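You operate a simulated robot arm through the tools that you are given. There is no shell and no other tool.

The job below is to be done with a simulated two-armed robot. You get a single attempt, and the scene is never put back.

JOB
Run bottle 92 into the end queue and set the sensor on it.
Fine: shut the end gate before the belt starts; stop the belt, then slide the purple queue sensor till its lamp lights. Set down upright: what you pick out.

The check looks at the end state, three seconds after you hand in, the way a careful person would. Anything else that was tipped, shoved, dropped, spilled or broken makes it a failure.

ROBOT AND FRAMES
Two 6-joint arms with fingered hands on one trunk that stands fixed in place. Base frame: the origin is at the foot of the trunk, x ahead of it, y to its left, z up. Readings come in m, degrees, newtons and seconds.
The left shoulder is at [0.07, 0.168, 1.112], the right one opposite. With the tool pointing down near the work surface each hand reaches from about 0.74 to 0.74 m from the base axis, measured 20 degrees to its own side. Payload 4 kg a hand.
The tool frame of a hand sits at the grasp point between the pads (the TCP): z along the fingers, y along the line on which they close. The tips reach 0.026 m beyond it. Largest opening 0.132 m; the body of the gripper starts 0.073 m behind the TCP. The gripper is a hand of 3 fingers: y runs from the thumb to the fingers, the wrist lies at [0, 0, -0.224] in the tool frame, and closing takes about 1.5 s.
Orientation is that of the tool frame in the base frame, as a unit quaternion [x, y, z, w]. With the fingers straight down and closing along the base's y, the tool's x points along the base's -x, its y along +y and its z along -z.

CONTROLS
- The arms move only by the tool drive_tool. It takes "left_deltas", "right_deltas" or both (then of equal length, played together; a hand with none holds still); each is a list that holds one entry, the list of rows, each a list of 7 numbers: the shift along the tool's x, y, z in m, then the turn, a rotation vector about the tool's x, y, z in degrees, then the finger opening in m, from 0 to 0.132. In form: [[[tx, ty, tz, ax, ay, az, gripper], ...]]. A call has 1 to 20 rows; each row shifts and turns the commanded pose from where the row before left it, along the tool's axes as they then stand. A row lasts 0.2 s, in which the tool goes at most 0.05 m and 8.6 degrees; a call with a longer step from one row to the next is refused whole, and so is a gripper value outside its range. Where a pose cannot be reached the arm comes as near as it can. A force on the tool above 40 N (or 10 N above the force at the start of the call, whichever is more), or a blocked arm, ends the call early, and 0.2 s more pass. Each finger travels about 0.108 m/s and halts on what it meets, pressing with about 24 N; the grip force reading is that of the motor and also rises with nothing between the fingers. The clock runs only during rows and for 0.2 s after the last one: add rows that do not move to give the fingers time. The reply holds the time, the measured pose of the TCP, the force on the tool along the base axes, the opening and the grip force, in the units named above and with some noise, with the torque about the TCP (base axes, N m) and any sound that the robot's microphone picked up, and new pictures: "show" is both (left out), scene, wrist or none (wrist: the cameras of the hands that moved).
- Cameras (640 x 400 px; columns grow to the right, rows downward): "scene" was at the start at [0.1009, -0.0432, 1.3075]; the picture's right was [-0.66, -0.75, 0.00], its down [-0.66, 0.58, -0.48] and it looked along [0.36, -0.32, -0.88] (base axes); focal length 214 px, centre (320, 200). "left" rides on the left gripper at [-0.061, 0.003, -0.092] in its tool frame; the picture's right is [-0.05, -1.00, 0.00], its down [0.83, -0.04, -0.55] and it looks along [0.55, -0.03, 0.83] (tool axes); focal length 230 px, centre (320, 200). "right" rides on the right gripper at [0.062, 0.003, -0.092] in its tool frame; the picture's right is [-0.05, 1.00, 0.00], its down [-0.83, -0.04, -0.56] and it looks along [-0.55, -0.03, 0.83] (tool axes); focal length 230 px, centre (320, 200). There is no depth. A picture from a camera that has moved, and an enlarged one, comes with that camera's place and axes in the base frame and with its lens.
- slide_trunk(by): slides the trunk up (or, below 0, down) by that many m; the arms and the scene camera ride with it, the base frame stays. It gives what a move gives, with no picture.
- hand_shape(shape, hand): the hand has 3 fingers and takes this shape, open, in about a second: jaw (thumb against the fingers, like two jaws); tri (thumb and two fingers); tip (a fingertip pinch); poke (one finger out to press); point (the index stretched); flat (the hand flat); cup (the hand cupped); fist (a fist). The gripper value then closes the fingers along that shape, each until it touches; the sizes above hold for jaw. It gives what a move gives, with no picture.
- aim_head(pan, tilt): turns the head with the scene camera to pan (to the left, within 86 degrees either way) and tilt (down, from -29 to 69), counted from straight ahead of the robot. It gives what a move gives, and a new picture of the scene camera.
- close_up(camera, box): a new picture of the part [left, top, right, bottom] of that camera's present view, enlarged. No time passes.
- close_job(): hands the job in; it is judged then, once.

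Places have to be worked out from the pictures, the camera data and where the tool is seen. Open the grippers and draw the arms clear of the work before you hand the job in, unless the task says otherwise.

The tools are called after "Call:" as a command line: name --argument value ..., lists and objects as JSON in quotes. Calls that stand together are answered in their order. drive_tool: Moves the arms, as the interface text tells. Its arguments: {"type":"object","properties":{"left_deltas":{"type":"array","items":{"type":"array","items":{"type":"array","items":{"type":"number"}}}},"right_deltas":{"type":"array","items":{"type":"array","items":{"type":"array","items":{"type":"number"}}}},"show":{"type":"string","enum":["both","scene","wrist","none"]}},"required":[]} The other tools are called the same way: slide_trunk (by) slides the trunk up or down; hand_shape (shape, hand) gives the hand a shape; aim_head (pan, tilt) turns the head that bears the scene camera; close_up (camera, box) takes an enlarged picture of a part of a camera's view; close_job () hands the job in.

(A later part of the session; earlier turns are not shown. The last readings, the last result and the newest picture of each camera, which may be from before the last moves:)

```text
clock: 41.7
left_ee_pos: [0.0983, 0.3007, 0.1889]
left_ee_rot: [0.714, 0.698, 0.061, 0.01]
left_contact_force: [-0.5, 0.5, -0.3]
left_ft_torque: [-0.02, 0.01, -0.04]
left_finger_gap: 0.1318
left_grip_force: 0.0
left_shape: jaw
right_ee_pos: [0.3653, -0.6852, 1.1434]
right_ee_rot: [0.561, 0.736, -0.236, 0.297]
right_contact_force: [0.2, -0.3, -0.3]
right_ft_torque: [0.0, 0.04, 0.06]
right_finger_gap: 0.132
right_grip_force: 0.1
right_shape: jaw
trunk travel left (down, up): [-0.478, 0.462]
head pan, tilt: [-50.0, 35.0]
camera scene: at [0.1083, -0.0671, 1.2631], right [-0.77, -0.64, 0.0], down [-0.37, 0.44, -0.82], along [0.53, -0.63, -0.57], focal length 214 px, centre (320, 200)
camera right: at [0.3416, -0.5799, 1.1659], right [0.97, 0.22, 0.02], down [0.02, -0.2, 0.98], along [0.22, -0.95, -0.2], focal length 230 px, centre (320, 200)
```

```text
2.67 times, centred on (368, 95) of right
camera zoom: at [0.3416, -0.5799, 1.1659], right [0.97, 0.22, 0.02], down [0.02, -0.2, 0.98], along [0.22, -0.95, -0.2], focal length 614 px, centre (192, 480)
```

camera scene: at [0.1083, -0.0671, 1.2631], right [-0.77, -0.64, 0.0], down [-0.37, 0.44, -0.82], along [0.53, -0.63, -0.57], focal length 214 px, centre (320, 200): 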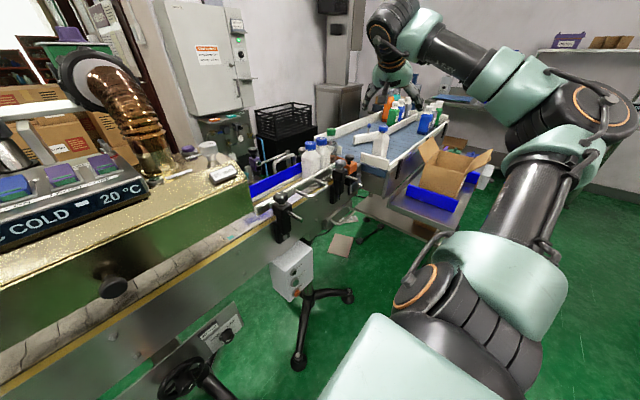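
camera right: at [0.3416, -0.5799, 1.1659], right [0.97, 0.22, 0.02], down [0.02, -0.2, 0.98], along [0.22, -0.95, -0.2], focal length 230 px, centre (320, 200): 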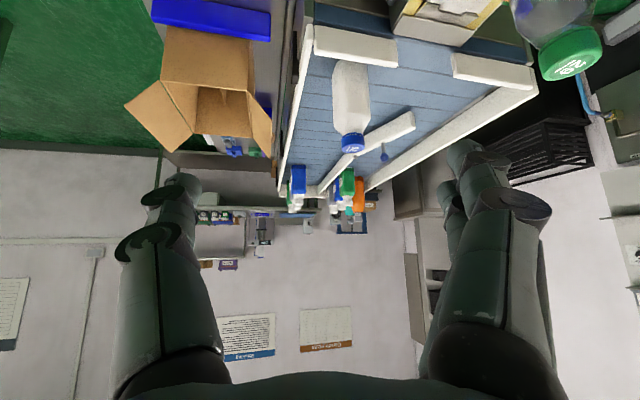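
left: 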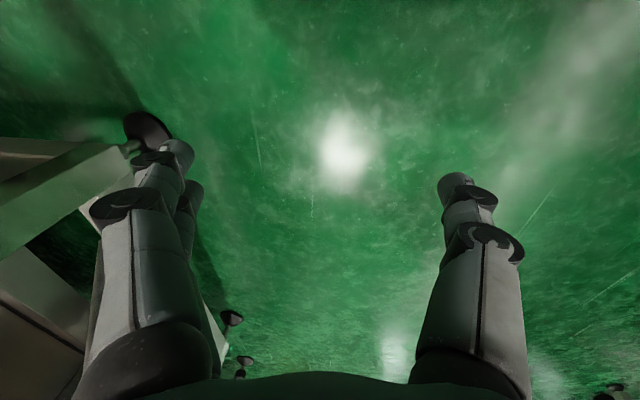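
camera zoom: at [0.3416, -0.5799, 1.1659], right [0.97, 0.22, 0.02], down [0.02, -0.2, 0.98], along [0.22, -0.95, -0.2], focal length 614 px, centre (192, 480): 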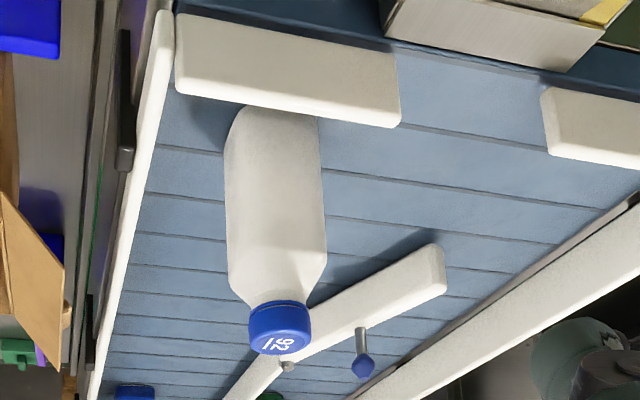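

Combining views, 92's cap top is at about [0.474, -0.902, 1.0125], with straight body sides up to z≈0.97 and ~0.058 wide. I yaw the tool to point along -y (closing along x, square to the bottle faces) and move to a staging pose above and behind it.

Call:
drive_tool --right_deltas '[[[0, 0, 0, 4.95, 0, 4.95, 0.132], [0, 0, 0, 4.95, 0, 4.95, 0.132], [-0.0057, 0.0273, 0.0209, 0, 0, 0, 0.132], [-0.0057, 0.0273, 0.0209, 0, 0, 0, 0.132], [-0.0057, 0.0273, 0.0209, 0, 0, 0, 0.132], [-0.0057, 0.0273, 0.0209, 0, 0, 0, 0.132], [0, 0, 0, 0, 0, 0, 0.132]]]' --show "both"

```text
clock: 43.3
left_ee_pos: [0.0985, 0.302, 0.1896]
left_ee_rot: [0.715, 0.697, 0.062, 0.009]
left_contact_force: [0.2, -0.4, 0.3]
left_ft_torque: [0.01, 0.0, 0.04]
left_finger_gap: 0.1322
left_grip_force: 0.0
left_shape: jaw
right_ee_pos: [0.4765, -0.7593, 1.0987]
right_ee_rot: [0.646, 0.662, -0.272, 0.267]
right_contact_force: [-0.2, -0.3, 0.3]
right_ft_torque: [0.01, -0.03, 0.02]
right_finger_gap: 0.1317
right_grip_force: 0.0
right_shape: jaw
trunk travel left (down, up): [-0.478, 0.462]
head pan, tilt: [-50.0, 35.0]
camera scene: at [0.1073, -0.0673, 1.2631], right [-0.77, -0.64, 0.0], down [-0.37, 0.44, -0.82], along [0.53, -0.63, -0.57], focal length 214 px, centre (320, 200)
camera right: at [0.4777, -0.6504, 1.1208], right [1.0, -0.02, 0.02], down [-0.03, -0.2, 0.98], along [-0.01, -0.98, -0.2], focal length 230 px, centre (320, 200)
```

scene: 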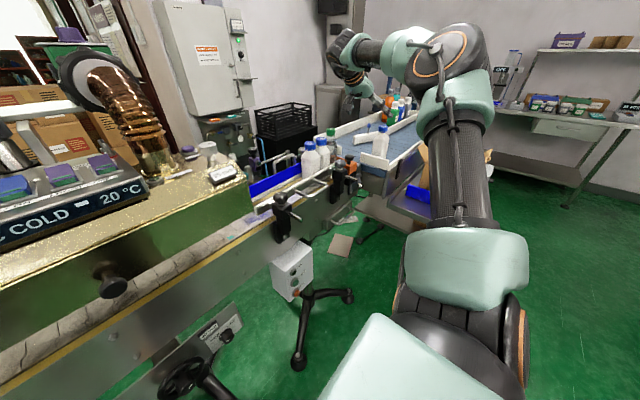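
right: 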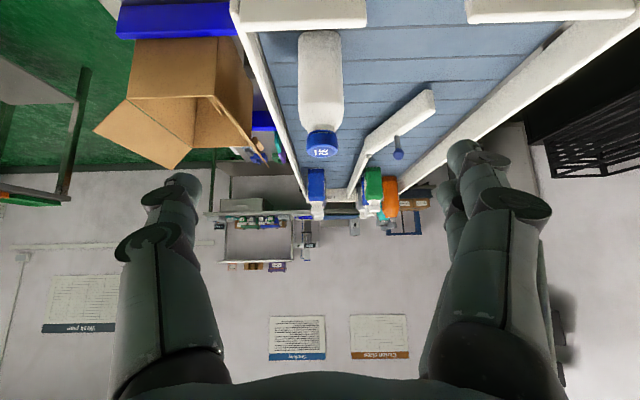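

Reachable, and the bottle is centred at x≈0.478. The white table rail on the -x side is at x≈0.40, so I narrow the opening to 0.10 and advance 0.10 m along the tool axis.

Call:
drive_tool --right_deltas '[[[0, 0, 0, 0, 0, 0, 0.1], [0, 0, 0, 0, 0, 0, 0.1], [0.002, 0.0005, 0.025, 0, 0, 0, 0.1], [0.002, 0.0005, 0.025, 0, 0, 0, 0.1], [0.002, 0.0005, 0.025, 0, 0, 0, 0.1], [0.002, 0, 0.025, 0, 0, 0, 0.1], [0, 0, 0, 0, 0, 0, 0.1]]]' --show "both"

Call:
close_up --camera "scene" --box '[310, 70, 438, 150]'

```text
clock: 44.9
left_ee_pos: [0.0984, 0.3016, 0.1882]
left_ee_rot: [0.715, 0.696, 0.062, 0.01]
left_contact_force: [-0.5, 0.2, 0.2]
left_ft_torque: [0.0, -0.01, 0.0]
left_finger_gap: 0.1319
left_grip_force: 0.1
left_shape: jaw
right_ee_pos: [0.4776, -0.8228, 1.0226]
right_ee_rot: [0.646, 0.662, -0.271, 0.266]
right_contact_force: [0.2, -0.2, -0.2]
right_ft_torque: [-0.02, 0.01, 0.06]
right_finger_gap: 0.1003
right_grip_force: 0.0
right_shape: jaw
trunk travel left (down, up): [-0.478, 0.462]
head pan, tilt: [-50.0, 35.0]
camera scene: at [0.1081, -0.067, 1.2631], right [-0.77, -0.64, 0.0], down [-0.37, 0.44, -0.82], along [0.53, -0.63, -0.57], focal length 214 px, centre (320, 200)
camera right: at [0.479, -0.7147, 1.0438], right [1.0, -0.02, 0.02], down [-0.02, -0.2, 0.98], along [-0.01, -0.98, -0.2], focal length 230 px, centre (320, 200)
```

scene: 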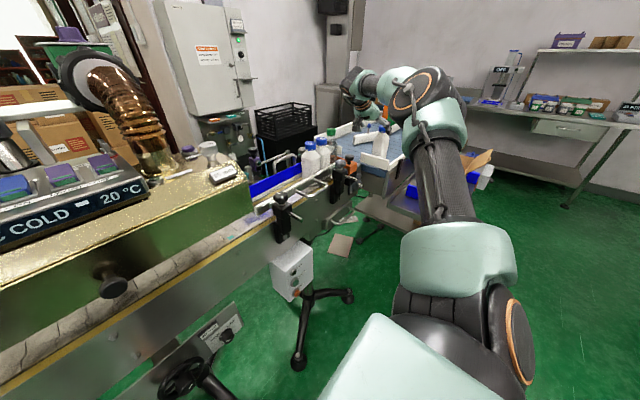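
right: 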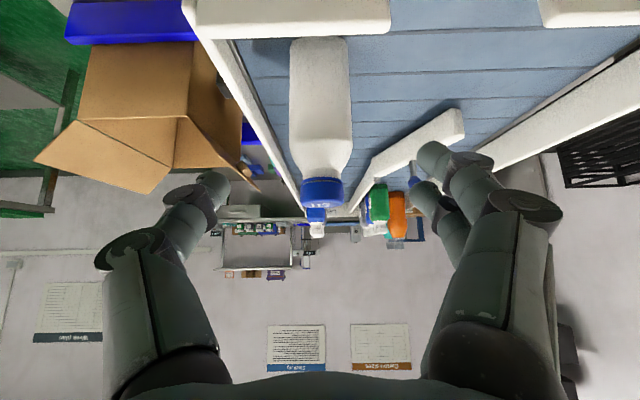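

```text
5.00 times, centred on (374, 110) of scene
camera zoom: at [0.1081, -0.067, 1.2631], right [-0.77, -0.64, 0.0], down [-0.37, 0.44, -0.82], along [0.53, -0.63, -0.57], focal length 1072 px, centre (50, 650)
```

zoom: 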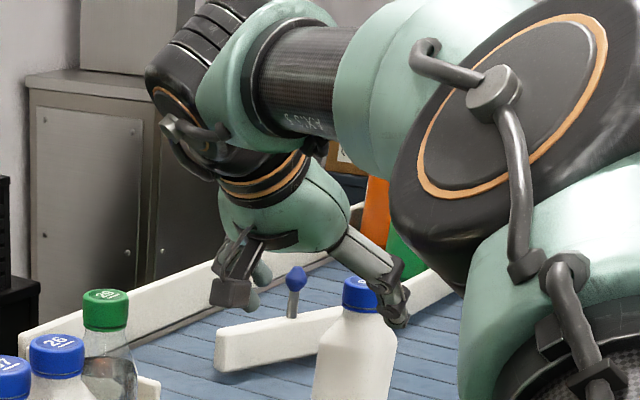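

Aligned with the bottle centred between the fingers. I advance another 0.085 m along the tool axis in small steps.

Call:
drive_tool --right_deltas '[[[0, 0, 0.02, 0, 0, 0, 0.1], [0, 0, 0.02, 0, 0, 0, 0.1], [0, 0, 0.02, 0, 0, 0, 0.1], [0, 0, 0.015, 0, 0, 0, 0.1], [0, 0, 0.01, 0, 0, 0, 0.1], [0, 0, 0, 0, 0, 0, 0.1]]]' --show "both"

Call:
close_up --camera "scene" --box '[310, 80, 438, 160]'

```text
clock: 46.3
left_ee_pos: [0.0976, 0.3017, 0.1888]
left_ee_rot: [0.714, 0.698, 0.062, 0.009]
left_contact_force: [-0.8, 0.5, 0.3]
left_ft_torque: [-0.05, -0.03, 0.0]
left_finger_gap: 0.1318
left_grip_force: 0.1
left_shape: jaw
right_ee_pos: [0.4762, -0.8803, 0.9602]
right_ee_rot: [0.646, 0.661, -0.273, 0.267]
right_contact_force: [-0.3, -0.5, 0.7]
right_ft_torque: [-0.04, -0.03, -0.03]
right_finger_gap: 0.1004
right_grip_force: 0.1
right_shape: jaw
trunk travel left (down, up): [-0.478, 0.462]
head pan, tilt: [-50.0, 35.0]
camera scene: at [0.1082, -0.0673, 1.2631], right [-0.77, -0.64, 0.0], down [-0.37, 0.44, -0.82], along [0.53, -0.63, -0.57], focal length 214 px, centre (320, 200)
camera right: at [0.4773, -0.7729, 0.9832], right [1.0, -0.02, 0.02], down [-0.02, -0.2, 0.98], along [-0.01, -0.98, -0.2], focal length 230 px, centre (320, 200)
```

scene: 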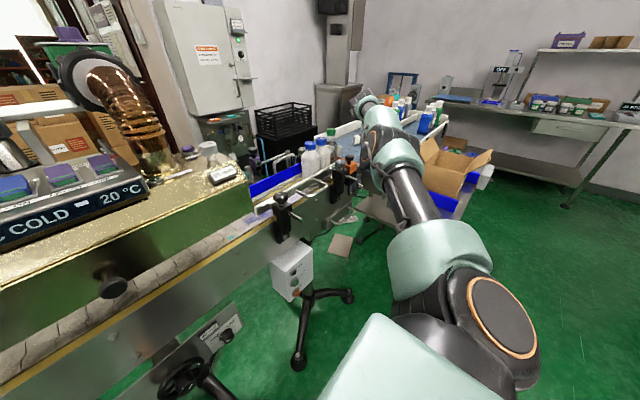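
right: 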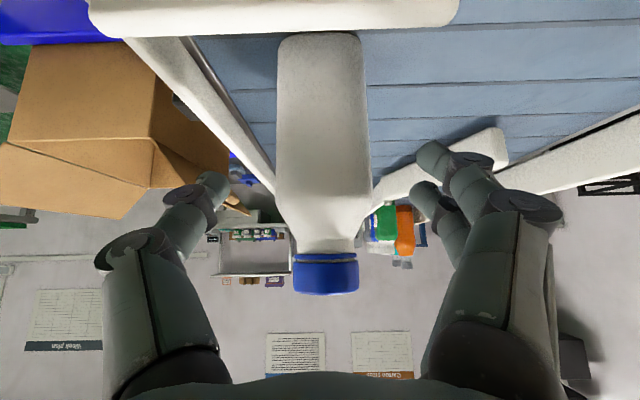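

```text
5.00 times, centred on (374, 120) of scene
camera zoom: at [0.1082, -0.0673, 1.2631], right [-0.77, -0.64, 0.0], down [-0.37, 0.44, -0.82], along [0.53, -0.63, -0.57], focal length 1072 px, centre (50, 600)
```

zoom: 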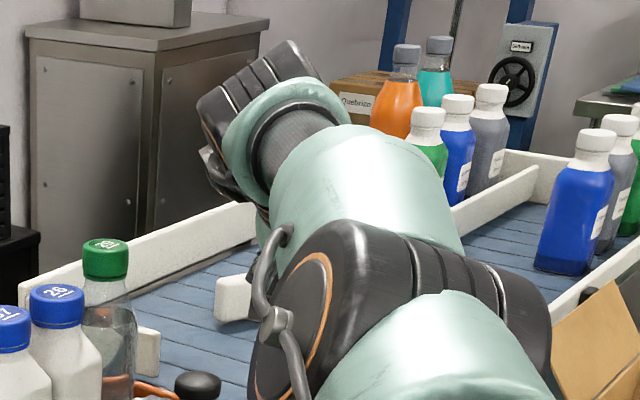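

The bottle is centred between the fingers; its axis is at about [0.477, -0.907] with cap z 0.987–1.006. I advance the last 3 cm and close on the body at z≈0.942.

Call:
drive_tool --right_deltas '[[[-0.002, 0.0005, 0.011, 0, 0, 0, 0.1], [-0.002, 0.0005, 0.011, 0, 0, 0, 0.1], [-0.002, 0, 0.01, 0, 0, 0, 0.1], [0, 0, 0, 0, 0, 0, 0.1]]]' --show "wrist"

```text
clock: 47.3
left_ee_pos: [0.0975, 0.3013, 0.1889]
left_ee_rot: [0.715, 0.697, 0.061, 0.009]
left_contact_force: [-0.6, 0.3, -0.1]
left_ft_torque: [0.04, -0.02, 0.0]
left_finger_gap: 0.1318
left_grip_force: 0.0
left_shape: jaw
right_ee_pos: [0.4757, -0.8815, 0.9611]
right_ee_rot: [0.645, 0.662, -0.272, 0.267]
right_contact_force: [0.6, 0.2, -0.2]
right_ft_torque: [0.02, -0.01, -0.01]
right_finger_gap: 0.1002
right_grip_force: 0.0
right_shape: jaw
right hand out of reach, approached as far as the arm can: row 1, 2, 3
trunk travel left (down, up): [-0.478, 0.462]
head pan, tilt: [-50.0, 35.0]
camera right: at [0.4775, -0.773, 0.983], right [1.0, -0.02, 0.02], down [-0.02, -0.2, 0.98], along [-0.01, -0.98, -0.2], focal length 230 px, centre (320, 200)
```

right: 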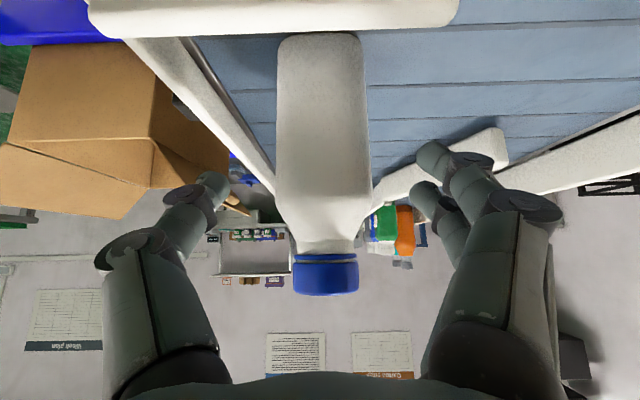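

The arm is at full extension 2.6 cm short. Pointing the hand more along the shoulder-to-bottle line gains about that, so I yaw back 15° (to azimuth -75°) and advance again.

Call:
drive_tool --right_deltas '[[[0, 0, 0, -5.3, 0, -5.3, 0.108], [0, 0, 0, -5.3, 0, -5.3, 0.108], [-0.001, -0.005, 0.005, 0, 0, 0, 0.108], [-0.001, 0, 0.01, 0, 0, 0, 0.108], [-0.001, 0, 0.01, 0, 0, 0, 0.108], [0, 0, 0, 0, 0, 0, 0.108]]]' --show "both"

```text
clock: 48.7
left_ee_pos: [0.0983, 0.3018, 0.1868]
left_ee_rot: [0.715, 0.697, 0.062, 0.009]
left_contact_force: [0.3, -0.8, 0.3]
left_ft_torque: [0.0, 0.0, 0.0]
left_finger_gap: 0.1321
left_grip_force: 0.1
left_shape: jaw
right_ee_pos: [0.476, -0.9013, 0.9457]
right_ee_rot: [0.555, 0.741, -0.233, 0.298]
right_contact_force: [-1.0, 0.7, -0.1]
right_ft_torque: [0.01, 0.0, 0.0]
right_finger_gap: 0.1075
right_grip_force: 0.1
right_shape: jaw
trunk travel left (down, up): [-0.478, 0.462]
head pan, tilt: [-50.0, 35.0]
camera scene: at [0.1081, -0.0674, 1.2631], right [-0.77, -0.64, 0.0], down [-0.37, 0.44, -0.82], along [0.53, -0.63, -0.57], focal length 214 px, centre (320, 200)
camera right: at [0.4503, -0.7969, 0.9691], right [0.97, 0.24, 0.02], down [0.03, -0.2, 0.98], along [0.24, -0.95, -0.2], focal length 230 px, centre (320, 200)
```

scene: 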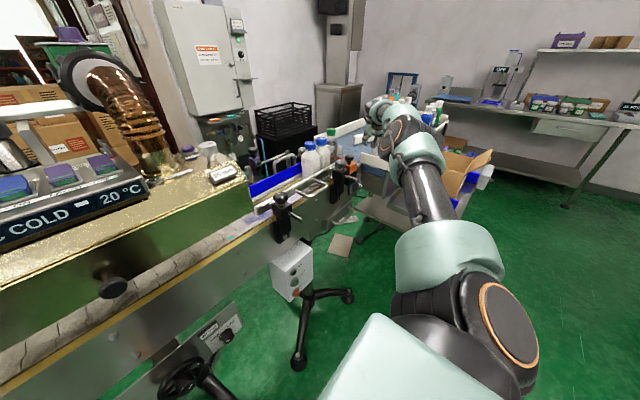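
right: 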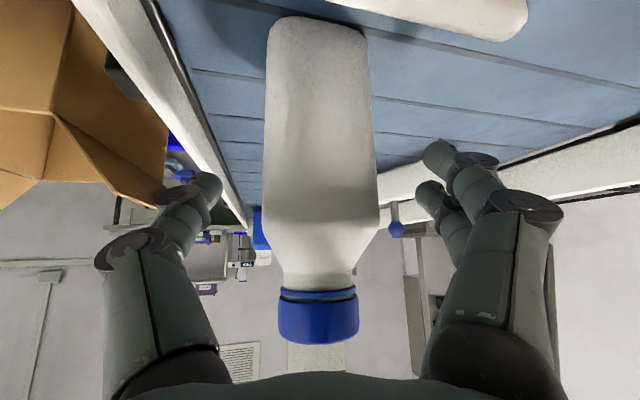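

The hand now straddles the bottle with the TCP about on its axis. I close gradually on the body.

Call:
drive_tool --right_deltas '[[[0, 0, 0, 0, 0, 0, 0.095], [0, 0, 0, 0, 0, 0, 0.085], [0, 0, 0, 0, 0, 0, 0.075], [0, 0, 0, 0, 0, 0, 0.068], [0, 0, 0, 0, 0, 0, 0.062], [0, 0, 0, 0, 0, 0, 0.056], [0, 0, 0, 0, 0, 0, 0.05], [0, 0, 0, 0, 0, 0, 0.04], [0, 0, 0, 0, 0, 0, 0.03], [0, 0, 0, 0, 0, 0, 0.02], [0, 0, 0, 0, 0, 0, 0.02]]]' --show "wrist"

```text
clock: 51.1
left_ee_pos: [0.0976, 0.3025, 0.1885]
left_ee_rot: [0.715, 0.697, 0.062, 0.008]
left_contact_force: [-0.8, -0.8, 0.5]
left_ft_torque: [-0.02, -0.04, -0.03]
left_finger_gap: 0.1319
left_grip_force: 0.1
left_shape: jaw
right_ee_pos: [0.4779, -0.9025, 0.9466]
right_ee_rot: [0.554, 0.741, -0.233, 0.299]
right_contact_force: [-1.0, -0.5, -0.2]
right_ft_torque: [-0.01, -0.02, -0.03]
right_finger_gap: 0.0511
right_grip_force: 24.2
right_shape: jaw
trunk travel left (down, up): [-0.478, 0.462]
head pan, tilt: [-50.0, 35.0]
camera right: at [0.4505, -0.7972, 0.9687], right [0.97, 0.24, 0.02], down [0.03, -0.2, 0.98], along [0.24, -0.95, -0.2], focal length 230 px, centre (320, 200)
```

right: 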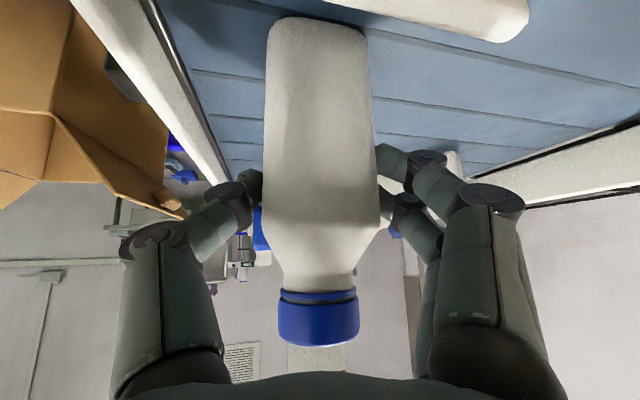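

Gripped (gap 0.051, 24 N). I lift straight up in small steps.

Call:
drive_tool --right_deltas '[[[-0.007, 0, -0.007, 0, 0, 0, 0.02], [-0.01, 0, -0.01, 0, 0, 0, 0.02], [-0.014, 0, -0.014, 0, 0, 0, 0.02], [-0.014, 0, -0.014, 0, 0, 0, 0.02], [-0.014, 0, -0.014, 0, 0, 0, 0.02], [-0.014, 0, -0.014, 0, 0, 0, 0.02], [0, 0, 0, 0, 0, 0, 0.02]]]' --show "both"

```text
clock: 52.7
left_ee_pos: [0.0973, 0.3017, 0.188]
left_ee_rot: [0.714, 0.697, 0.063, 0.008]
left_contact_force: [-0.4, 0.3, 0.2]
left_ft_torque: [-0.03, -0.02, 0.07]
left_finger_gap: 0.1319
left_grip_force: 0.1
left_shape: jaw
right_ee_pos: [0.4832, -0.8929, 1.0022]
right_ee_rot: [0.555, 0.741, -0.233, 0.297]
right_contact_force: [-0.3, -0.3, -3.7]
right_ft_torque: [0.0, 0.0, -0.01]
right_finger_gap: 0.0515
right_grip_force: 24.5
right_shape: jaw
right hand out of reach, approached as far as the arm can: row 4, 5, 6
trunk travel left (down, up): [-0.478, 0.462]
head pan, tilt: [-50.0, 35.0]
camera scene: at [0.1087, -0.0687, 1.2629], right [-0.77, -0.64, 0.0], down [-0.37, 0.44, -0.82], along [0.53, -0.63, -0.57], focal length 214 px, centre (320, 200)
camera right: at [0.457, -0.7883, 1.0237], right [0.97, 0.24, 0.02], down [0.03, -0.2, 0.98], along [0.24, -0.95, -0.21], focal length 230 px, centre (320, 200)
```

scene: 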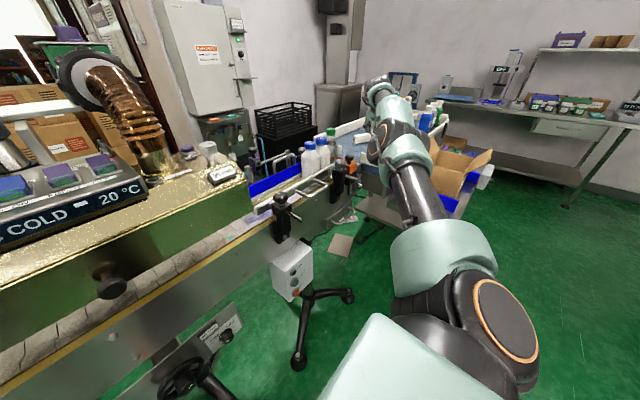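
right: 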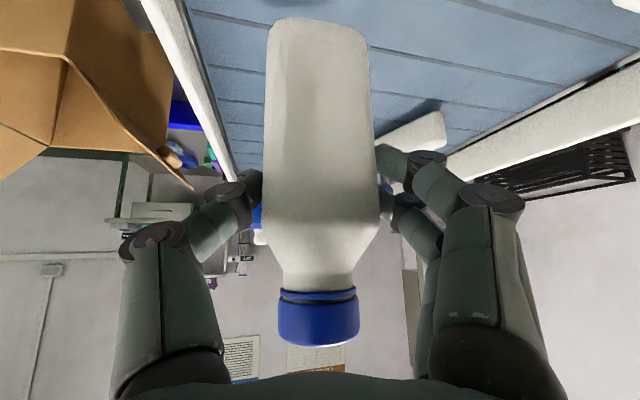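

Lifted cleanly (3.7 N weight). The arm can't raise further here, so I raise the trunk 0.15 m to clear the boards and bottle caps.

Call:
slide_trunk --by 0.15

```text
clock: 54.5
left_ee_pos: [0.097, 0.3012, 0.3375]
left_ee_rot: [0.715, 0.696, 0.062, 0.008]
left_contact_force: [0.5, 0.8, 0.1]
left_ft_torque: [0.04, 0.0, 0.0]
left_finger_gap: 0.132
left_grip_force: 0.1
left_shape: jaw
right_ee_pos: [0.4826, -0.8934, 1.1524]
right_ee_rot: [0.555, 0.741, -0.233, 0.298]
right_contact_force: [-0.1, -0.5, -4.1]
right_ft_torque: [0.03, 0.01, 0.02]
right_finger_gap: 0.0512
right_grip_force: 23.9
right_shape: jaw
trunk travel left (down, up): [-0.628, 0.312]
head pan, tilt: [-50.0, 35.0]
```

Bottle bottom is now at z≈1.066, above all caps. I move it back toward the front side of the line (x≈0.40), staying off the other bottles.

Call:
drive_tool --right_deltas '[[[0.0301, -0.0018, -0.0295, 0, 0, 0, 0.02], [0.0301, -0.0018, -0.0295, 0, 0, 0, 0.02], [0.0301, -0.0018, -0.0295, 0, 0, 0, 0.02], [0.0301, -0.0018, -0.0295, 0, 0, 0, 0.02], [0.0301, -0.0018, -0.0295, 0, 0, 0, 0.02], [0.0301, -0.0018, -0.0295, 0, 0, 0, 0.02], [0, 0, 0, 0, 0, 0, 0.02]]]' --show "both"

```text
clock: 56.1
left_ee_pos: [0.0965, 0.3017, 0.3377]
left_ee_rot: [0.715, 0.697, 0.062, 0.008]
left_contact_force: [0.1, 0.0, -0.2]
left_ft_torque: [-0.01, 0.01, -0.02]
left_finger_gap: 0.1317
left_grip_force: 0.1
left_shape: jaw
right_ee_pos: [0.4251, -0.6365, 1.1531]
right_ee_rot: [0.555, 0.741, -0.234, 0.299]
right_contact_force: [0.0, -0.1, -2.7]
right_ft_torque: [0.0, 0.01, 0.0]
right_finger_gap: 0.0505
right_grip_force: 24.3
right_shape: jaw
right hand out of reach, approached as far as the arm can: row 4, 5, 6
trunk travel left (down, up): [-0.628, 0.312]
head pan, tilt: [-50.0, 35.0]
camera scene: at [0.1085, -0.068, 1.413], right [-0.77, -0.64, 0.0], down [-0.37, 0.44, -0.82], along [0.53, -0.63, -0.57], focal length 214 px, centre (320, 200)
camera right: at [0.3988, -0.5328, 1.176], right [0.97, 0.24, 0.02], down [0.03, -0.2, 0.98], along [0.24, -0.95, -0.2], focal length 230 px, centre (320, 200)
```

scene: 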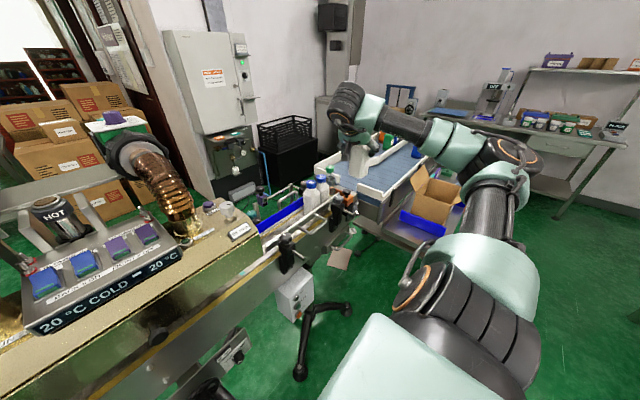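
right: 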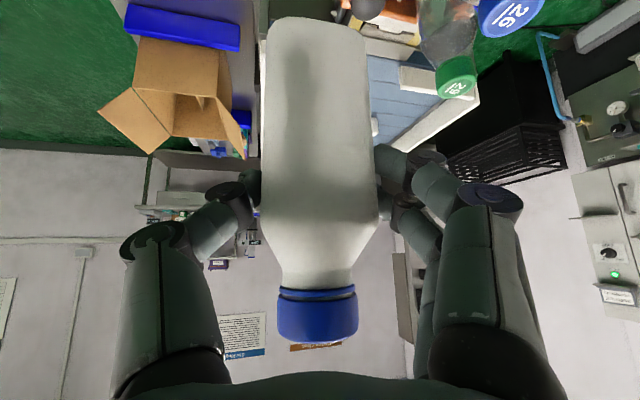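

Next I shift +y to y≈-0.47 with the same orientation, then rotate the hand +90° about vertical so it works from the robot side of the lane.

Call:
drive_tool --right_deltas '[[[0.0273, 0.011, -0.027, 0, 0, 0, 0.02], [0.0273, 0.011, -0.027, 0, 0, 0, 0.02], [0.0273, 0.011, -0.027, 0, 0, 0, 0.02], [0.0273, 0.011, -0.027, 0, 0, 0, 0.02], [0, 0, 0, -5.0, -0.1, -5.1, 0.02], [0, 0, 0, -5.0, -0.1, -5.1, 0.02], [0, 0, 0, -5.0, -0.1, -5.1, 0.02], [0, 0, 0, -5.0, -0.1, -5.1, 0.02], [0, 0, 0, -5.0, -0.1, -5.1, 0.02], [0, 0, 0, -5.0, -0.1, -5.1, 0.02], [0, 0, 0, 0, 0, 0, 0.02]]]' --show "both"

```text
clock: 58.5
left_ee_pos: [0.0984, 0.3018, 0.3387]
left_ee_rot: [0.715, 0.696, 0.062, 0.008]
left_contact_force: [0.4, -0.2, -0.6]
left_ft_torque: [0.02, 0.01, -0.02]
left_finger_gap: 0.1319
left_grip_force: 0.0
left_shape: jaw
right_ee_pos: [0.4523, -0.4482, 1.1504]
right_ee_rot: [0.246, 0.893, -0.108, 0.361]
right_contact_force: [0.0, 0.0, -2.0]
right_ft_torque: [0.03, 0.04, 0.02]
right_finger_gap: 0.0504
right_grip_force: 23.7
right_shape: jaw
right hand out of reach, approached as far as the arm can: row 1, 2, 3, 4, 5, 6, 7, 8, 9, 10
trunk travel left (down, up): [-0.628, 0.312]
head pan, tilt: [-50.0, 35.0]
camera scene: at [0.1102, -0.0699, 1.4127], right [-0.77, -0.64, 0.0], down [-0.37, 0.44, -0.82], along [0.53, -0.63, -0.58], focal length 214 px, centre (320, 200)
camera right: at [0.3623, -0.3896, 1.1718], right [0.55, 0.84, 0.02], down [0.16, -0.13, 0.98], along [0.82, -0.53, -0.21], focal length 230 px, centre (320, 200)
```

scene: 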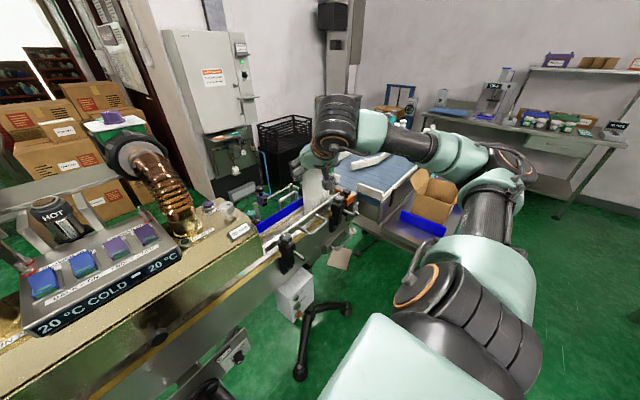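
right: 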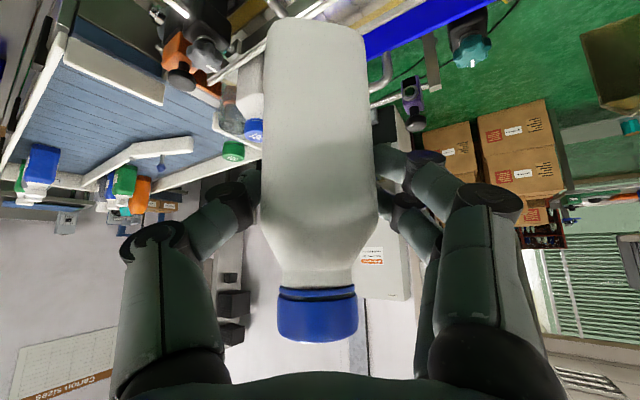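

Rotation works; the hand is at azimuth ≈ -33° with the bottle still well above everything. I rotate the remaining 48°.

Call:
drive_tool --right_deltas '[[[0, 0, 0, -5.58, -0.12, -5.73, 0.02], [0, 0, 0, -5.58, -0.12, -5.73, 0.02], [0, 0, 0, -5.58, -0.12, -5.73, 0.02], [0, 0, 0, -5.58, -0.12, -5.73, 0.02], [0, 0, 0, -5.58, -0.12, -5.73, 0.02], [0, 0, 0, -5.58, -0.12, -5.73, 0.02], [0, 0, 0, 0, 0, 0, 0.02]]]' --show "both"

```text
clock: 60.1
left_ee_pos: [0.0984, 0.3005, 0.3387]
left_ee_rot: [0.715, 0.696, 0.061, 0.009]
left_contact_force: [-0.3, -0.1, -0.3]
left_ft_torque: [0.02, -0.06, 0.0]
left_finger_gap: 0.1321
left_grip_force: 0.1
left_shape: jaw
right_ee_pos: [0.4327, -0.2861, 1.1547]
right_ee_rot: [-0.14, 0.916, 0.047, 0.374]
right_contact_force: [1.3, 0.7, -3.0]
right_ft_torque: [-0.03, 0.03, 0.04]
right_finger_gap: 0.0502
right_grip_force: 24.2
right_shape: jaw
right hand out of reach, approached as far as the arm can: row 1, 2, 3, 4, 5, 6
trunk travel left (down, up): [-0.628, 0.312]
head pan, tilt: [-50.0, 35.0]
camera scene: at [0.1098, -0.0688, 1.4128], right [-0.77, -0.64, 0.0], down [-0.37, 0.44, -0.82], along [0.53, -0.63, -0.57], focal length 214 px, centre (320, 200)
camera right: at [0.3272, -0.3152, 1.1769], right [-0.26, 0.97, 0.02], down [0.21, 0.04, 0.98], along [0.94, 0.25, -0.21], focal length 230 px, centre (320, 200)
```

scene: 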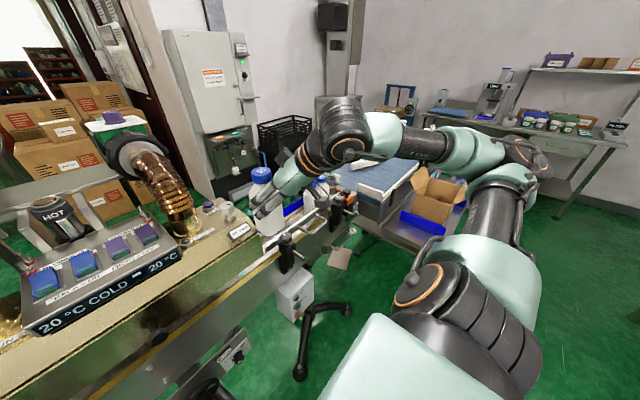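
right: 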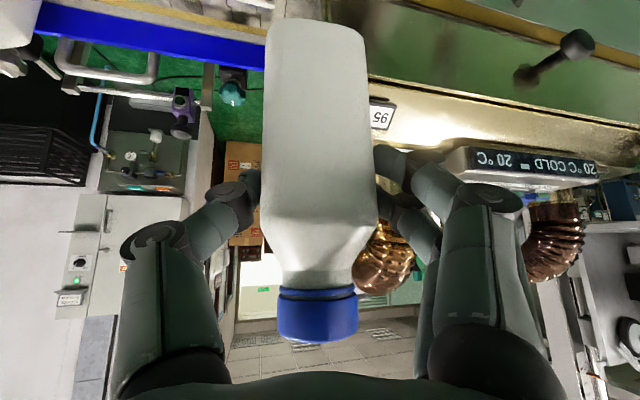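

The hand slid in y while rotating and now points at azimuth +16° with the bottle just off the tunnel corner, untouched. I move it away in -y to around [0.50, -0.44].

Call:
drive_tool --right_deltas '[[[-0.0029, -0.0417, 0.0039, 0, 0, 0, 0.02], [-0.0029, -0.0417, 0.0039, 0, 0, 0, 0.02], [-0.0029, -0.0417, 0.0039, 0, 0, 0, 0.02], [-0.0029, -0.0417, 0.0039, 0, 0, 0, 0.02], [0, 0, 0, 0, 0, 0, 0.02]]]' --show "both"

```text
clock: 61.3
left_ee_pos: [0.0984, 0.3018, 0.3376]
left_ee_rot: [0.714, 0.697, 0.062, 0.009]
left_contact_force: [-0.2, -0.2, 0.1]
left_ft_torque: [-0.03, -0.01, 0.04]
left_finger_gap: 0.132
left_grip_force: 0.2
left_shape: jaw
right_ee_pos: [0.5253, -0.4099, 1.1545]
right_ee_rot: [-0.139, 0.915, 0.046, 0.376]
right_contact_force: [-1.3, 0.8, -3.5]
right_ft_torque: [-0.03, 0.06, -0.01]
right_finger_gap: 0.0499
right_grip_force: 24.1
right_shape: jaw
right hand out of reach, approached as far as the arm can: row 1, 2, 3
trunk travel left (down, up): [-0.628, 0.312]
head pan, tilt: [-50.0, 35.0]
camera scene: at [0.1086, -0.0673, 1.413], right [-0.77, -0.64, 0.0], down [-0.37, 0.44, -0.82], along [0.53, -0.63, -0.57], focal length 214 px, centre (320, 200)
camera right: at [0.4195, -0.4394, 1.1764], right [-0.25, 0.97, 0.02], down [0.2, 0.04, 0.98], along [0.95, 0.25, -0.21], focal length 230 px, centre (320, 200)
```

scene: 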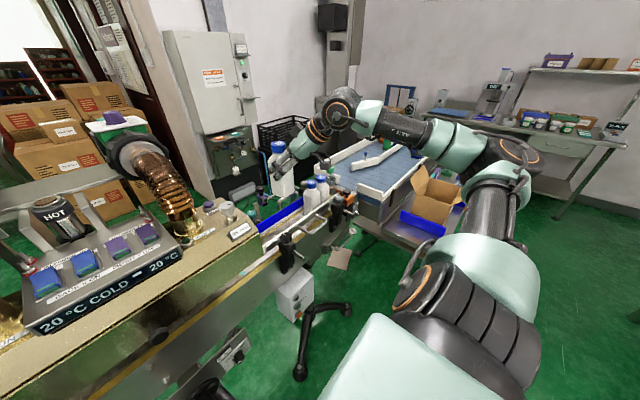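
right: 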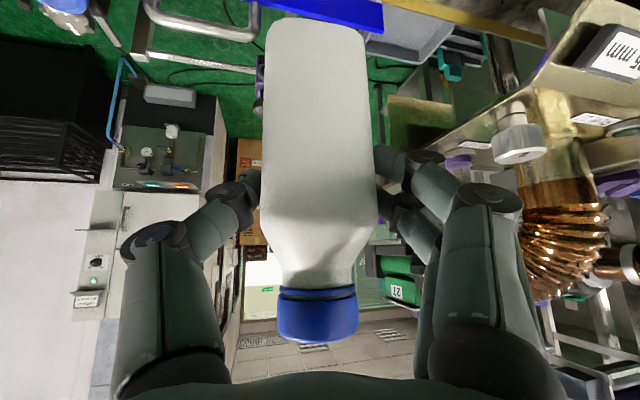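

Now in reach. I shift to directly above the lane at about [0.578, -0.465].

Call:
drive_tool --right_deltas '[[[-0.012, -0.034, 0.0126, 0, 0, 0, 0.02], [-0.012, -0.034, 0.0126, 0, 0, 0, 0.02], [0, 0, 0, 0, 0, 0, 0.02]]]' --show "both"

Call:
close_up --camera "scene" --box '[230, 110, 390, 270]'

Call:
close_up --camera "right" --box '[120, 0, 440, 200]'

```text
clock: 62.1
left_ee_pos: [0.0978, 0.3016, 0.3375]
left_ee_rot: [0.714, 0.697, 0.063, 0.008]
left_contact_force: [0.6, 0.0, 1.2]
left_ft_torque: [0.0, 0.0, 0.01]
left_finger_gap: 0.1319
left_grip_force: 0.1
left_shape: jaw
right_ee_pos: [0.5764, -0.4672, 1.1544]
right_ee_rot: [-0.139, 0.915, 0.047, 0.376]
right_contact_force: [-0.2, -0.2, -2.8]
right_ft_torque: [-0.01, 0.05, 0.0]
right_finger_gap: 0.0496
right_grip_force: 24.2
right_shape: jaw
trunk travel left (down, up): [-0.628, 0.312]
head pan, tilt: [-50.0, 35.0]
camera scene: at [0.1078, -0.0683, 1.413], right [-0.77, -0.64, 0.0], down [-0.37, 0.44, -0.82], along [0.53, -0.63, -0.57], focal length 214 px, centre (320, 200)
camera right: at [0.4715, -0.4963, 1.1769], right [-0.25, 0.97, 0.02], down [0.2, 0.04, 0.98], along [0.95, 0.25, -0.2], focal length 230 px, centre (320, 200)
```

scene: 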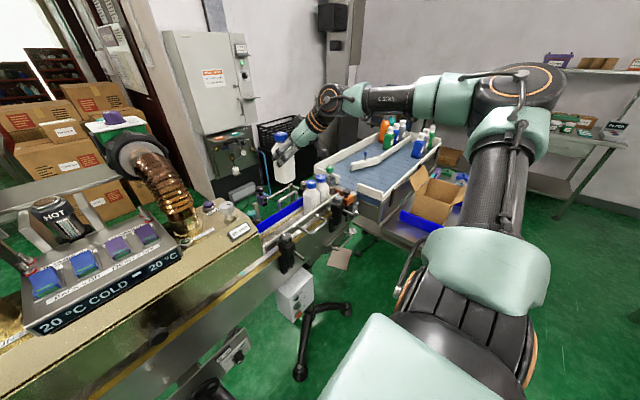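
right: 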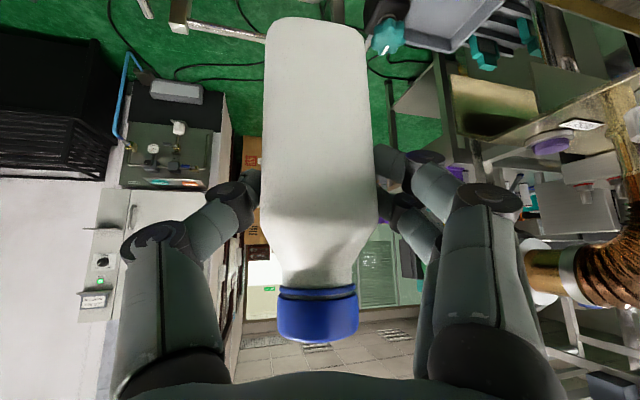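

```text
2.50 times, centred on (310, 190) of scene
camera zoom: at [0.1078, -0.0683, 1.413], right [-0.77, -0.64, 0.0], down [-0.37, 0.44, -0.82], along [0.53, -0.63, -0.57], focal length 536 px, centre (345, 225)
```

zoom: 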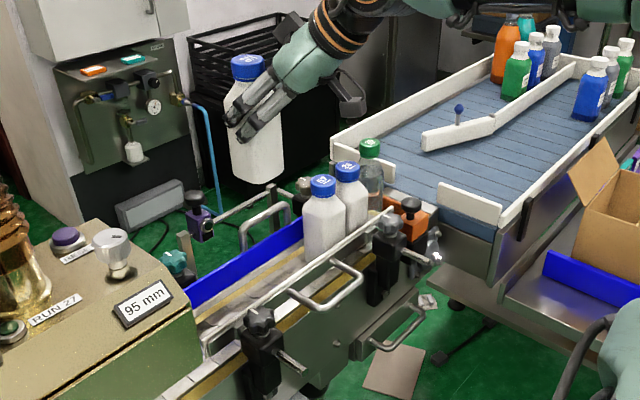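

```text
2.00 times, centred on (280, 100) of right
camera zoom: at [0.4715, -0.4963, 1.1769], right [-0.25, 0.97, 0.02], down [0.2, 0.04, 0.98], along [0.95, 0.25, -0.2], focal length 460 px, centre (400, 400)
```

zoom: 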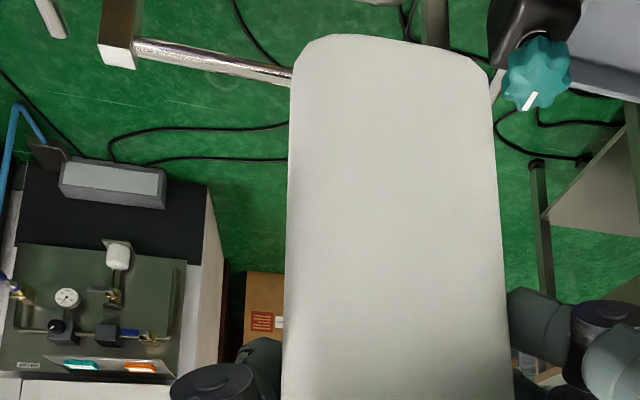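

The bottle hangs upright over the lane. I zoom on its base edge and cap to check its yaw relative to the lane, and on the lane itself.

Call:
close_up --camera "right" --box '[240, 0, 400, 100]'

Call:
close_up --camera "scene" --box '[264, 125, 312, 185]'

Call:
close_up --camera "scene" --box '[240, 170, 352, 260]'

```text
4.00 times, centred on (320, 50) of right
camera zoom: at [0.4715, -0.4963, 1.1769], right [-0.25, 0.97, 0.02], down [0.2, 0.04, 0.98], along [0.95, 0.25, -0.2], focal length 920 px, centre (320, 800)
```

zoom: 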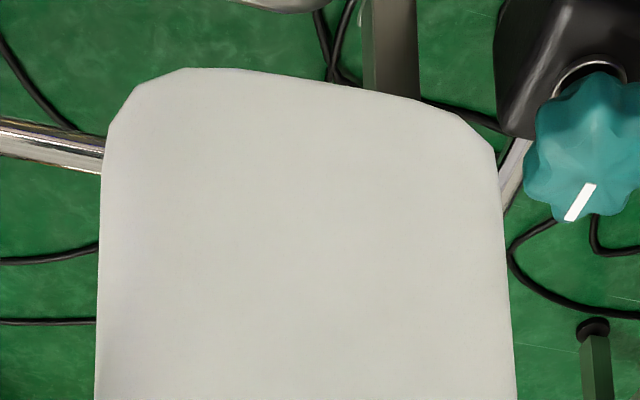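

```text
6.67 times, centred on (288, 155) of scene
camera zoom: at [0.1078, -0.0683, 1.413], right [-0.77, -0.64, 0.0], down [-0.37, 0.44, -0.82], along [0.53, -0.63, -0.57], focal length 1430 px, centre (533, 500)
```

zoom: 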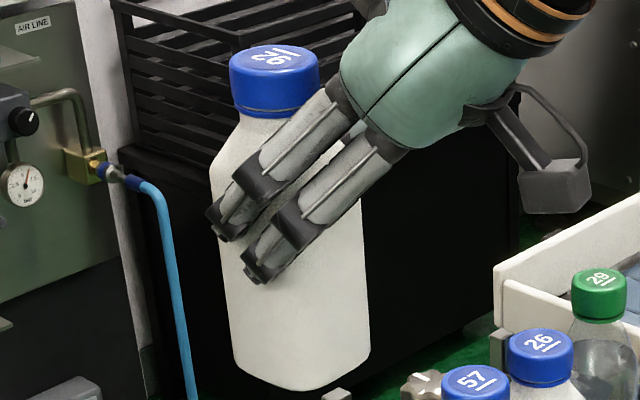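

```text
4.44 times, centred on (296, 215) of scene
camera zoom: at [0.1078, -0.0683, 1.413], right [-0.77, -0.64, 0.0], down [-0.37, 0.44, -0.82], along [0.53, -0.63, -0.57], focal length 953 px, centre (427, 133)
```

zoom: 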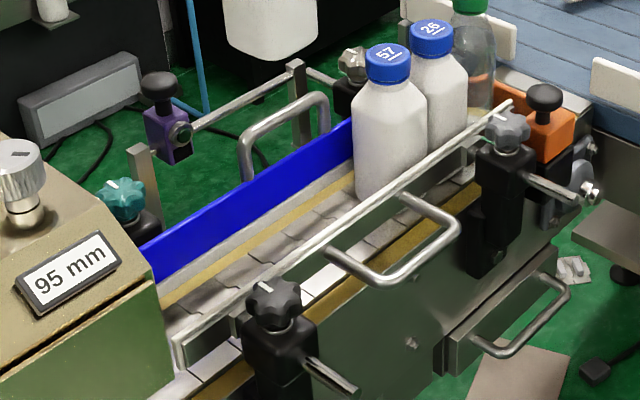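

The cap's underline is now along x, so the bottle is square to the lane, about 0.05 m wide; its axis is near x≈0.582 while the lane bottles sit at x≈0.578. I lower with the trunk by 0.10 m (straight down), leaving the base ~5 cm above the rails, then check.

Call:
slide_trunk --by -0.1

Call:
aim_head --pan -42 --tilt 40

Call:
close_up --camera "scene" --box '[220, 100, 380, 220]'

Call:
close_up --camera "right" --box '[160, 0, 480, 200]'

```text
clock: 63.4
left_ee_pos: [0.0984, 0.3019, 0.2385]
left_ee_rot: [0.714, 0.697, 0.063, 0.009]
left_contact_force: [-0.2, 0.0, 0.1]
left_ft_torque: [0.02, -0.03, 0.0]
left_finger_gap: 0.132
left_grip_force: 0.0
left_shape: jaw
right_ee_pos: [0.5763, -0.4664, 1.0533]
right_ee_rot: [-0.139, 0.916, 0.047, 0.374]
right_contact_force: [-1.4, -0.5, -4.3]
right_ft_torque: [0.01, 0.18, 0.02]
right_finger_gap: 0.0497
right_grip_force: 24.1
right_shape: jaw
trunk travel left (down, up): [-0.528, 0.412]
head pan, tilt: [-50.0, 35.0]
```

```text
clock: 64.1
left_ee_pos: [0.0981, 0.301, 0.2386]
left_ee_rot: [0.714, 0.697, 0.062, 0.009]
left_contact_force: [-0.4, 0.3, 0.6]
left_ft_torque: [0.01, 0.02, 0.02]
left_finger_gap: 0.1318
left_grip_force: 0.0
left_shape: jaw
right_ee_pos: [0.576, -0.4672, 1.0547]
right_ee_rot: [-0.139, 0.915, 0.047, 0.375]
right_contact_force: [-1.0, 0.1, -2.8]
right_ft_torque: [-0.02, 0.12, -0.04]
right_finger_gap: 0.0505
right_grip_force: 23.9
right_shape: jaw
trunk travel left (down, up): [-0.528, 0.412]
head pan, tilt: [-42.0, 40.0]
camera scene: at [0.1151, -0.0574, 1.3055], right [-0.67, -0.74, 0.0], down [-0.48, 0.43, -0.77], along [0.57, -0.51, -0.64], focal length 214 px, centre (320, 200)
```

scene: 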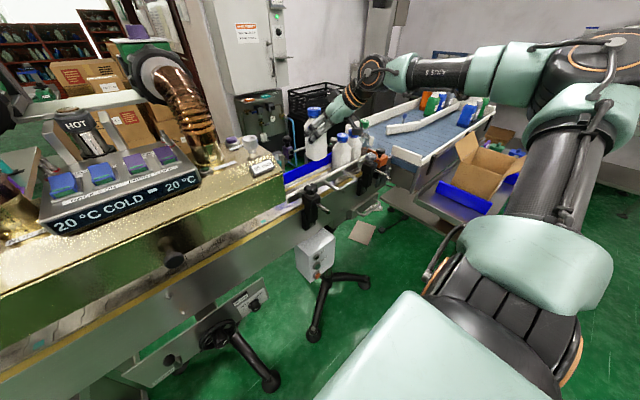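

```text
3.33 times, centred on (300, 160) of scene
camera zoom: at [0.1151, -0.0574, 1.3055], right [-0.67, -0.74, 0.0], down [-0.48, 0.43, -0.77], along [0.57, -0.51, -0.64], focal length 715 px, centre (387, 333)
```

zoom: 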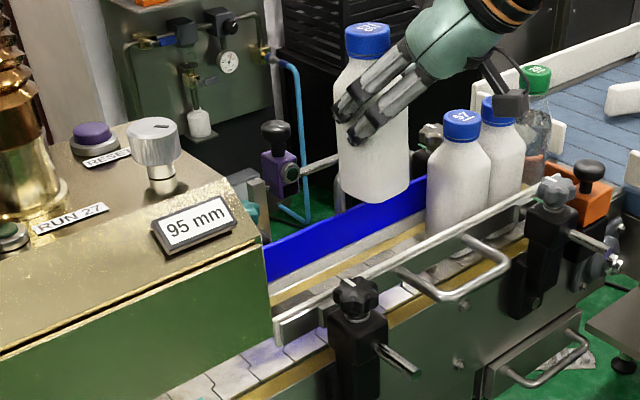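

```text
2.00 times, centred on (320, 100) of right
camera zoom: at [0.4717, -0.4958, 1.0766], right [-0.25, 0.97, 0.02], down [0.2, 0.04, 0.98], along [0.95, 0.25, -0.21], focal length 460 px, centre (320, 400)
```

zoom: 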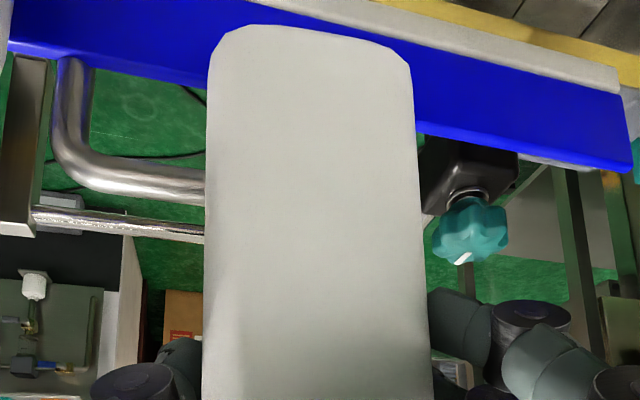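

The bottle's base edge is parallel to the blue guide. I lower a further 4 cm with the trunk so the base is just above the rail tops and compare positions.

Call:
slide_trunk --by -0.035

Call:
close_up --camera "scene" --box '[270, 90, 380, 200]'

Call:
close_up --camera "right" --box '[160, 0, 480, 200]'

```text
clock: 64.9
left_ee_pos: [0.0986, 0.3009, 0.204]
left_ee_rot: [0.715, 0.697, 0.062, 0.009]
left_contact_force: [0.1, -0.4, 0.8]
left_ft_torque: [0.04, -0.02, -0.02]
left_finger_gap: 0.1321
left_grip_force: 0.1
left_shape: jaw
right_ee_pos: [0.5772, -0.4666, 1.019]
right_ee_rot: [-0.139, 0.915, 0.047, 0.375]
right_contact_force: [-3.0, -0.5, -4.0]
right_ft_torque: [-0.01, 0.19, -0.04]
right_finger_gap: 0.0498
right_grip_force: 24.1
right_shape: jaw
trunk travel left (down, up): [-0.493, 0.447]
head pan, tilt: [-42.0, 40.0]
```

```text
3.64 times, centred on (325, 145) of scene
camera zoom: at [0.115, -0.0575, 1.2704], right [-0.67, -0.74, 0.0], down [-0.48, 0.43, -0.77], along [0.57, -0.51, -0.64], focal length 780 px, centre (302, 400)
```

zoom: 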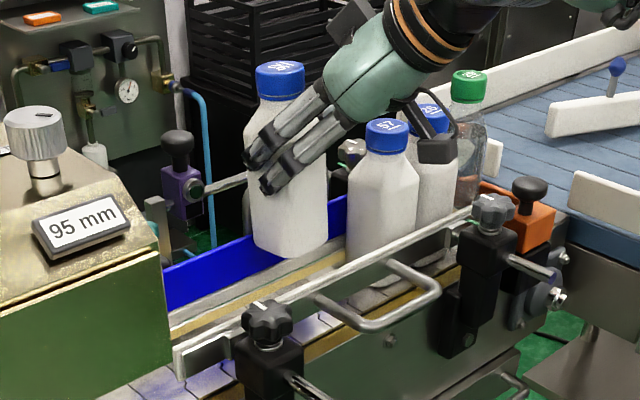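

```text
2.00 times, centred on (320, 100) of right
camera zoom: at [0.4715, -0.4958, 1.0414], right [-0.25, 0.97, 0.02], down [0.2, 0.04, 0.98], along [0.95, 0.25, -0.21], focal length 460 px, centre (320, 400)
```

zoom: 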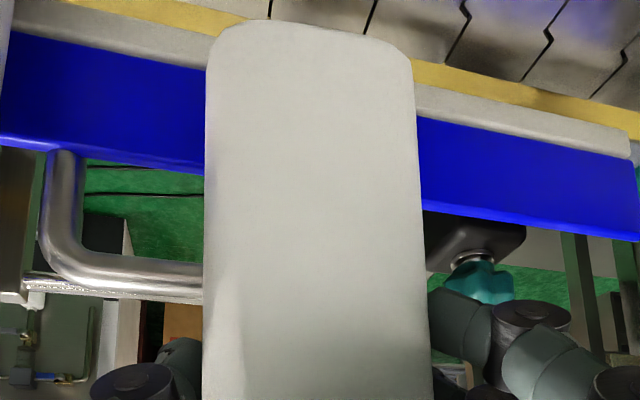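

The geometry fits well: base corners match a model with axis [0.582, -0.465], base z≈0.932; lane faces come out at about x 0.557 and 0.615, with the blue guide top at z≈0.933. I shift +3 mm in x and lower 1.5 cm, watching forces.

Call:
drive_tool --right_deltas '[[[-0.002, -0.0009, 0.002, 0, 0, 0, 0.02], [0.0035, 0.0001, 0.0036, 0, 0, 0, 0.02], [0.0035, 0.0001, 0.0036, 0, 0, 0, 0.02], [0.0035, 0.0001, 0.0036, 0, 0, 0, 0.02], [0, 0, 0, 0, 0, 0, 0.02]]]' --show "wrist"

Call:
close_up --camera "scene" --box '[280, 120, 360, 180]'

```text
clock: 66.1
left_ee_pos: [0.0968, 0.3015, 0.2028]
left_ee_rot: [0.715, 0.697, 0.063, 0.009]
left_contact_force: [0.3, 0.4, 0.3]
left_ft_torque: [0.0, -0.02, 0.01]
left_finger_gap: 0.1319
left_grip_force: 0.0
left_shape: jaw
right_ee_pos: [0.5769, -0.4671, 1.0052]
right_ee_rot: [-0.138, 0.915, 0.047, 0.376]
right_contact_force: [-10.8, -0.5, 1.1]
right_ft_torque: [-0.04, 0.26, -0.12]
right_finger_gap: 0.0499
right_grip_force: 23.9
right_shape: jaw
trunk travel left (down, up): [-0.493, 0.447]
head pan, tilt: [-42.0, 40.0]
camera right: at [0.4724, -0.4949, 1.0278], right [-0.25, 0.97, 0.02], down [0.2, 0.04, 0.98], along [0.95, 0.25, -0.2], focal length 230 px, centre (320, 200)
```

right: 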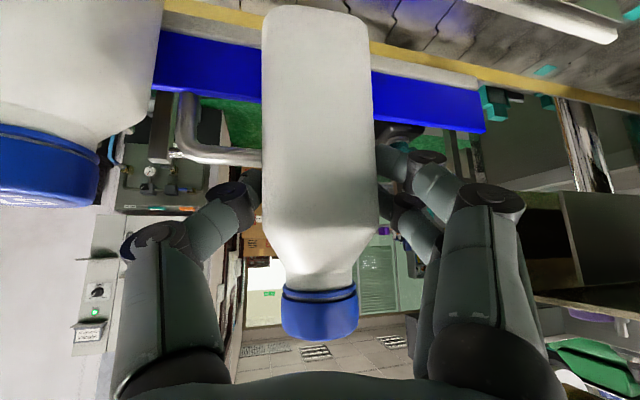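

```text
6.67 times, centred on (320, 150) of scene
camera zoom: at [0.1123, -0.0569, 1.2707], right [-0.67, -0.74, 0.0], down [-0.48, 0.43, -0.77], along [0.57, -0.51, -0.64], focal length 1430 px, centre (320, 533)
```

zoom: 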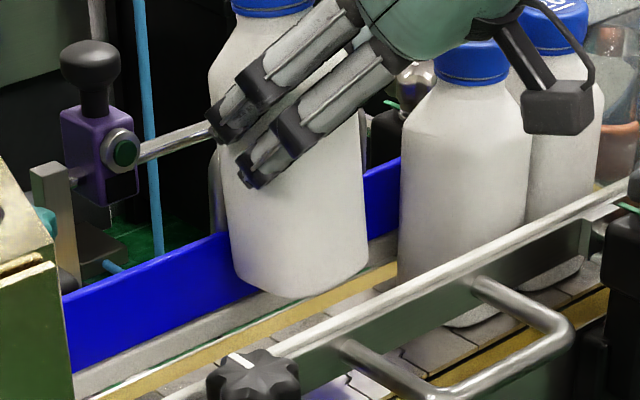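

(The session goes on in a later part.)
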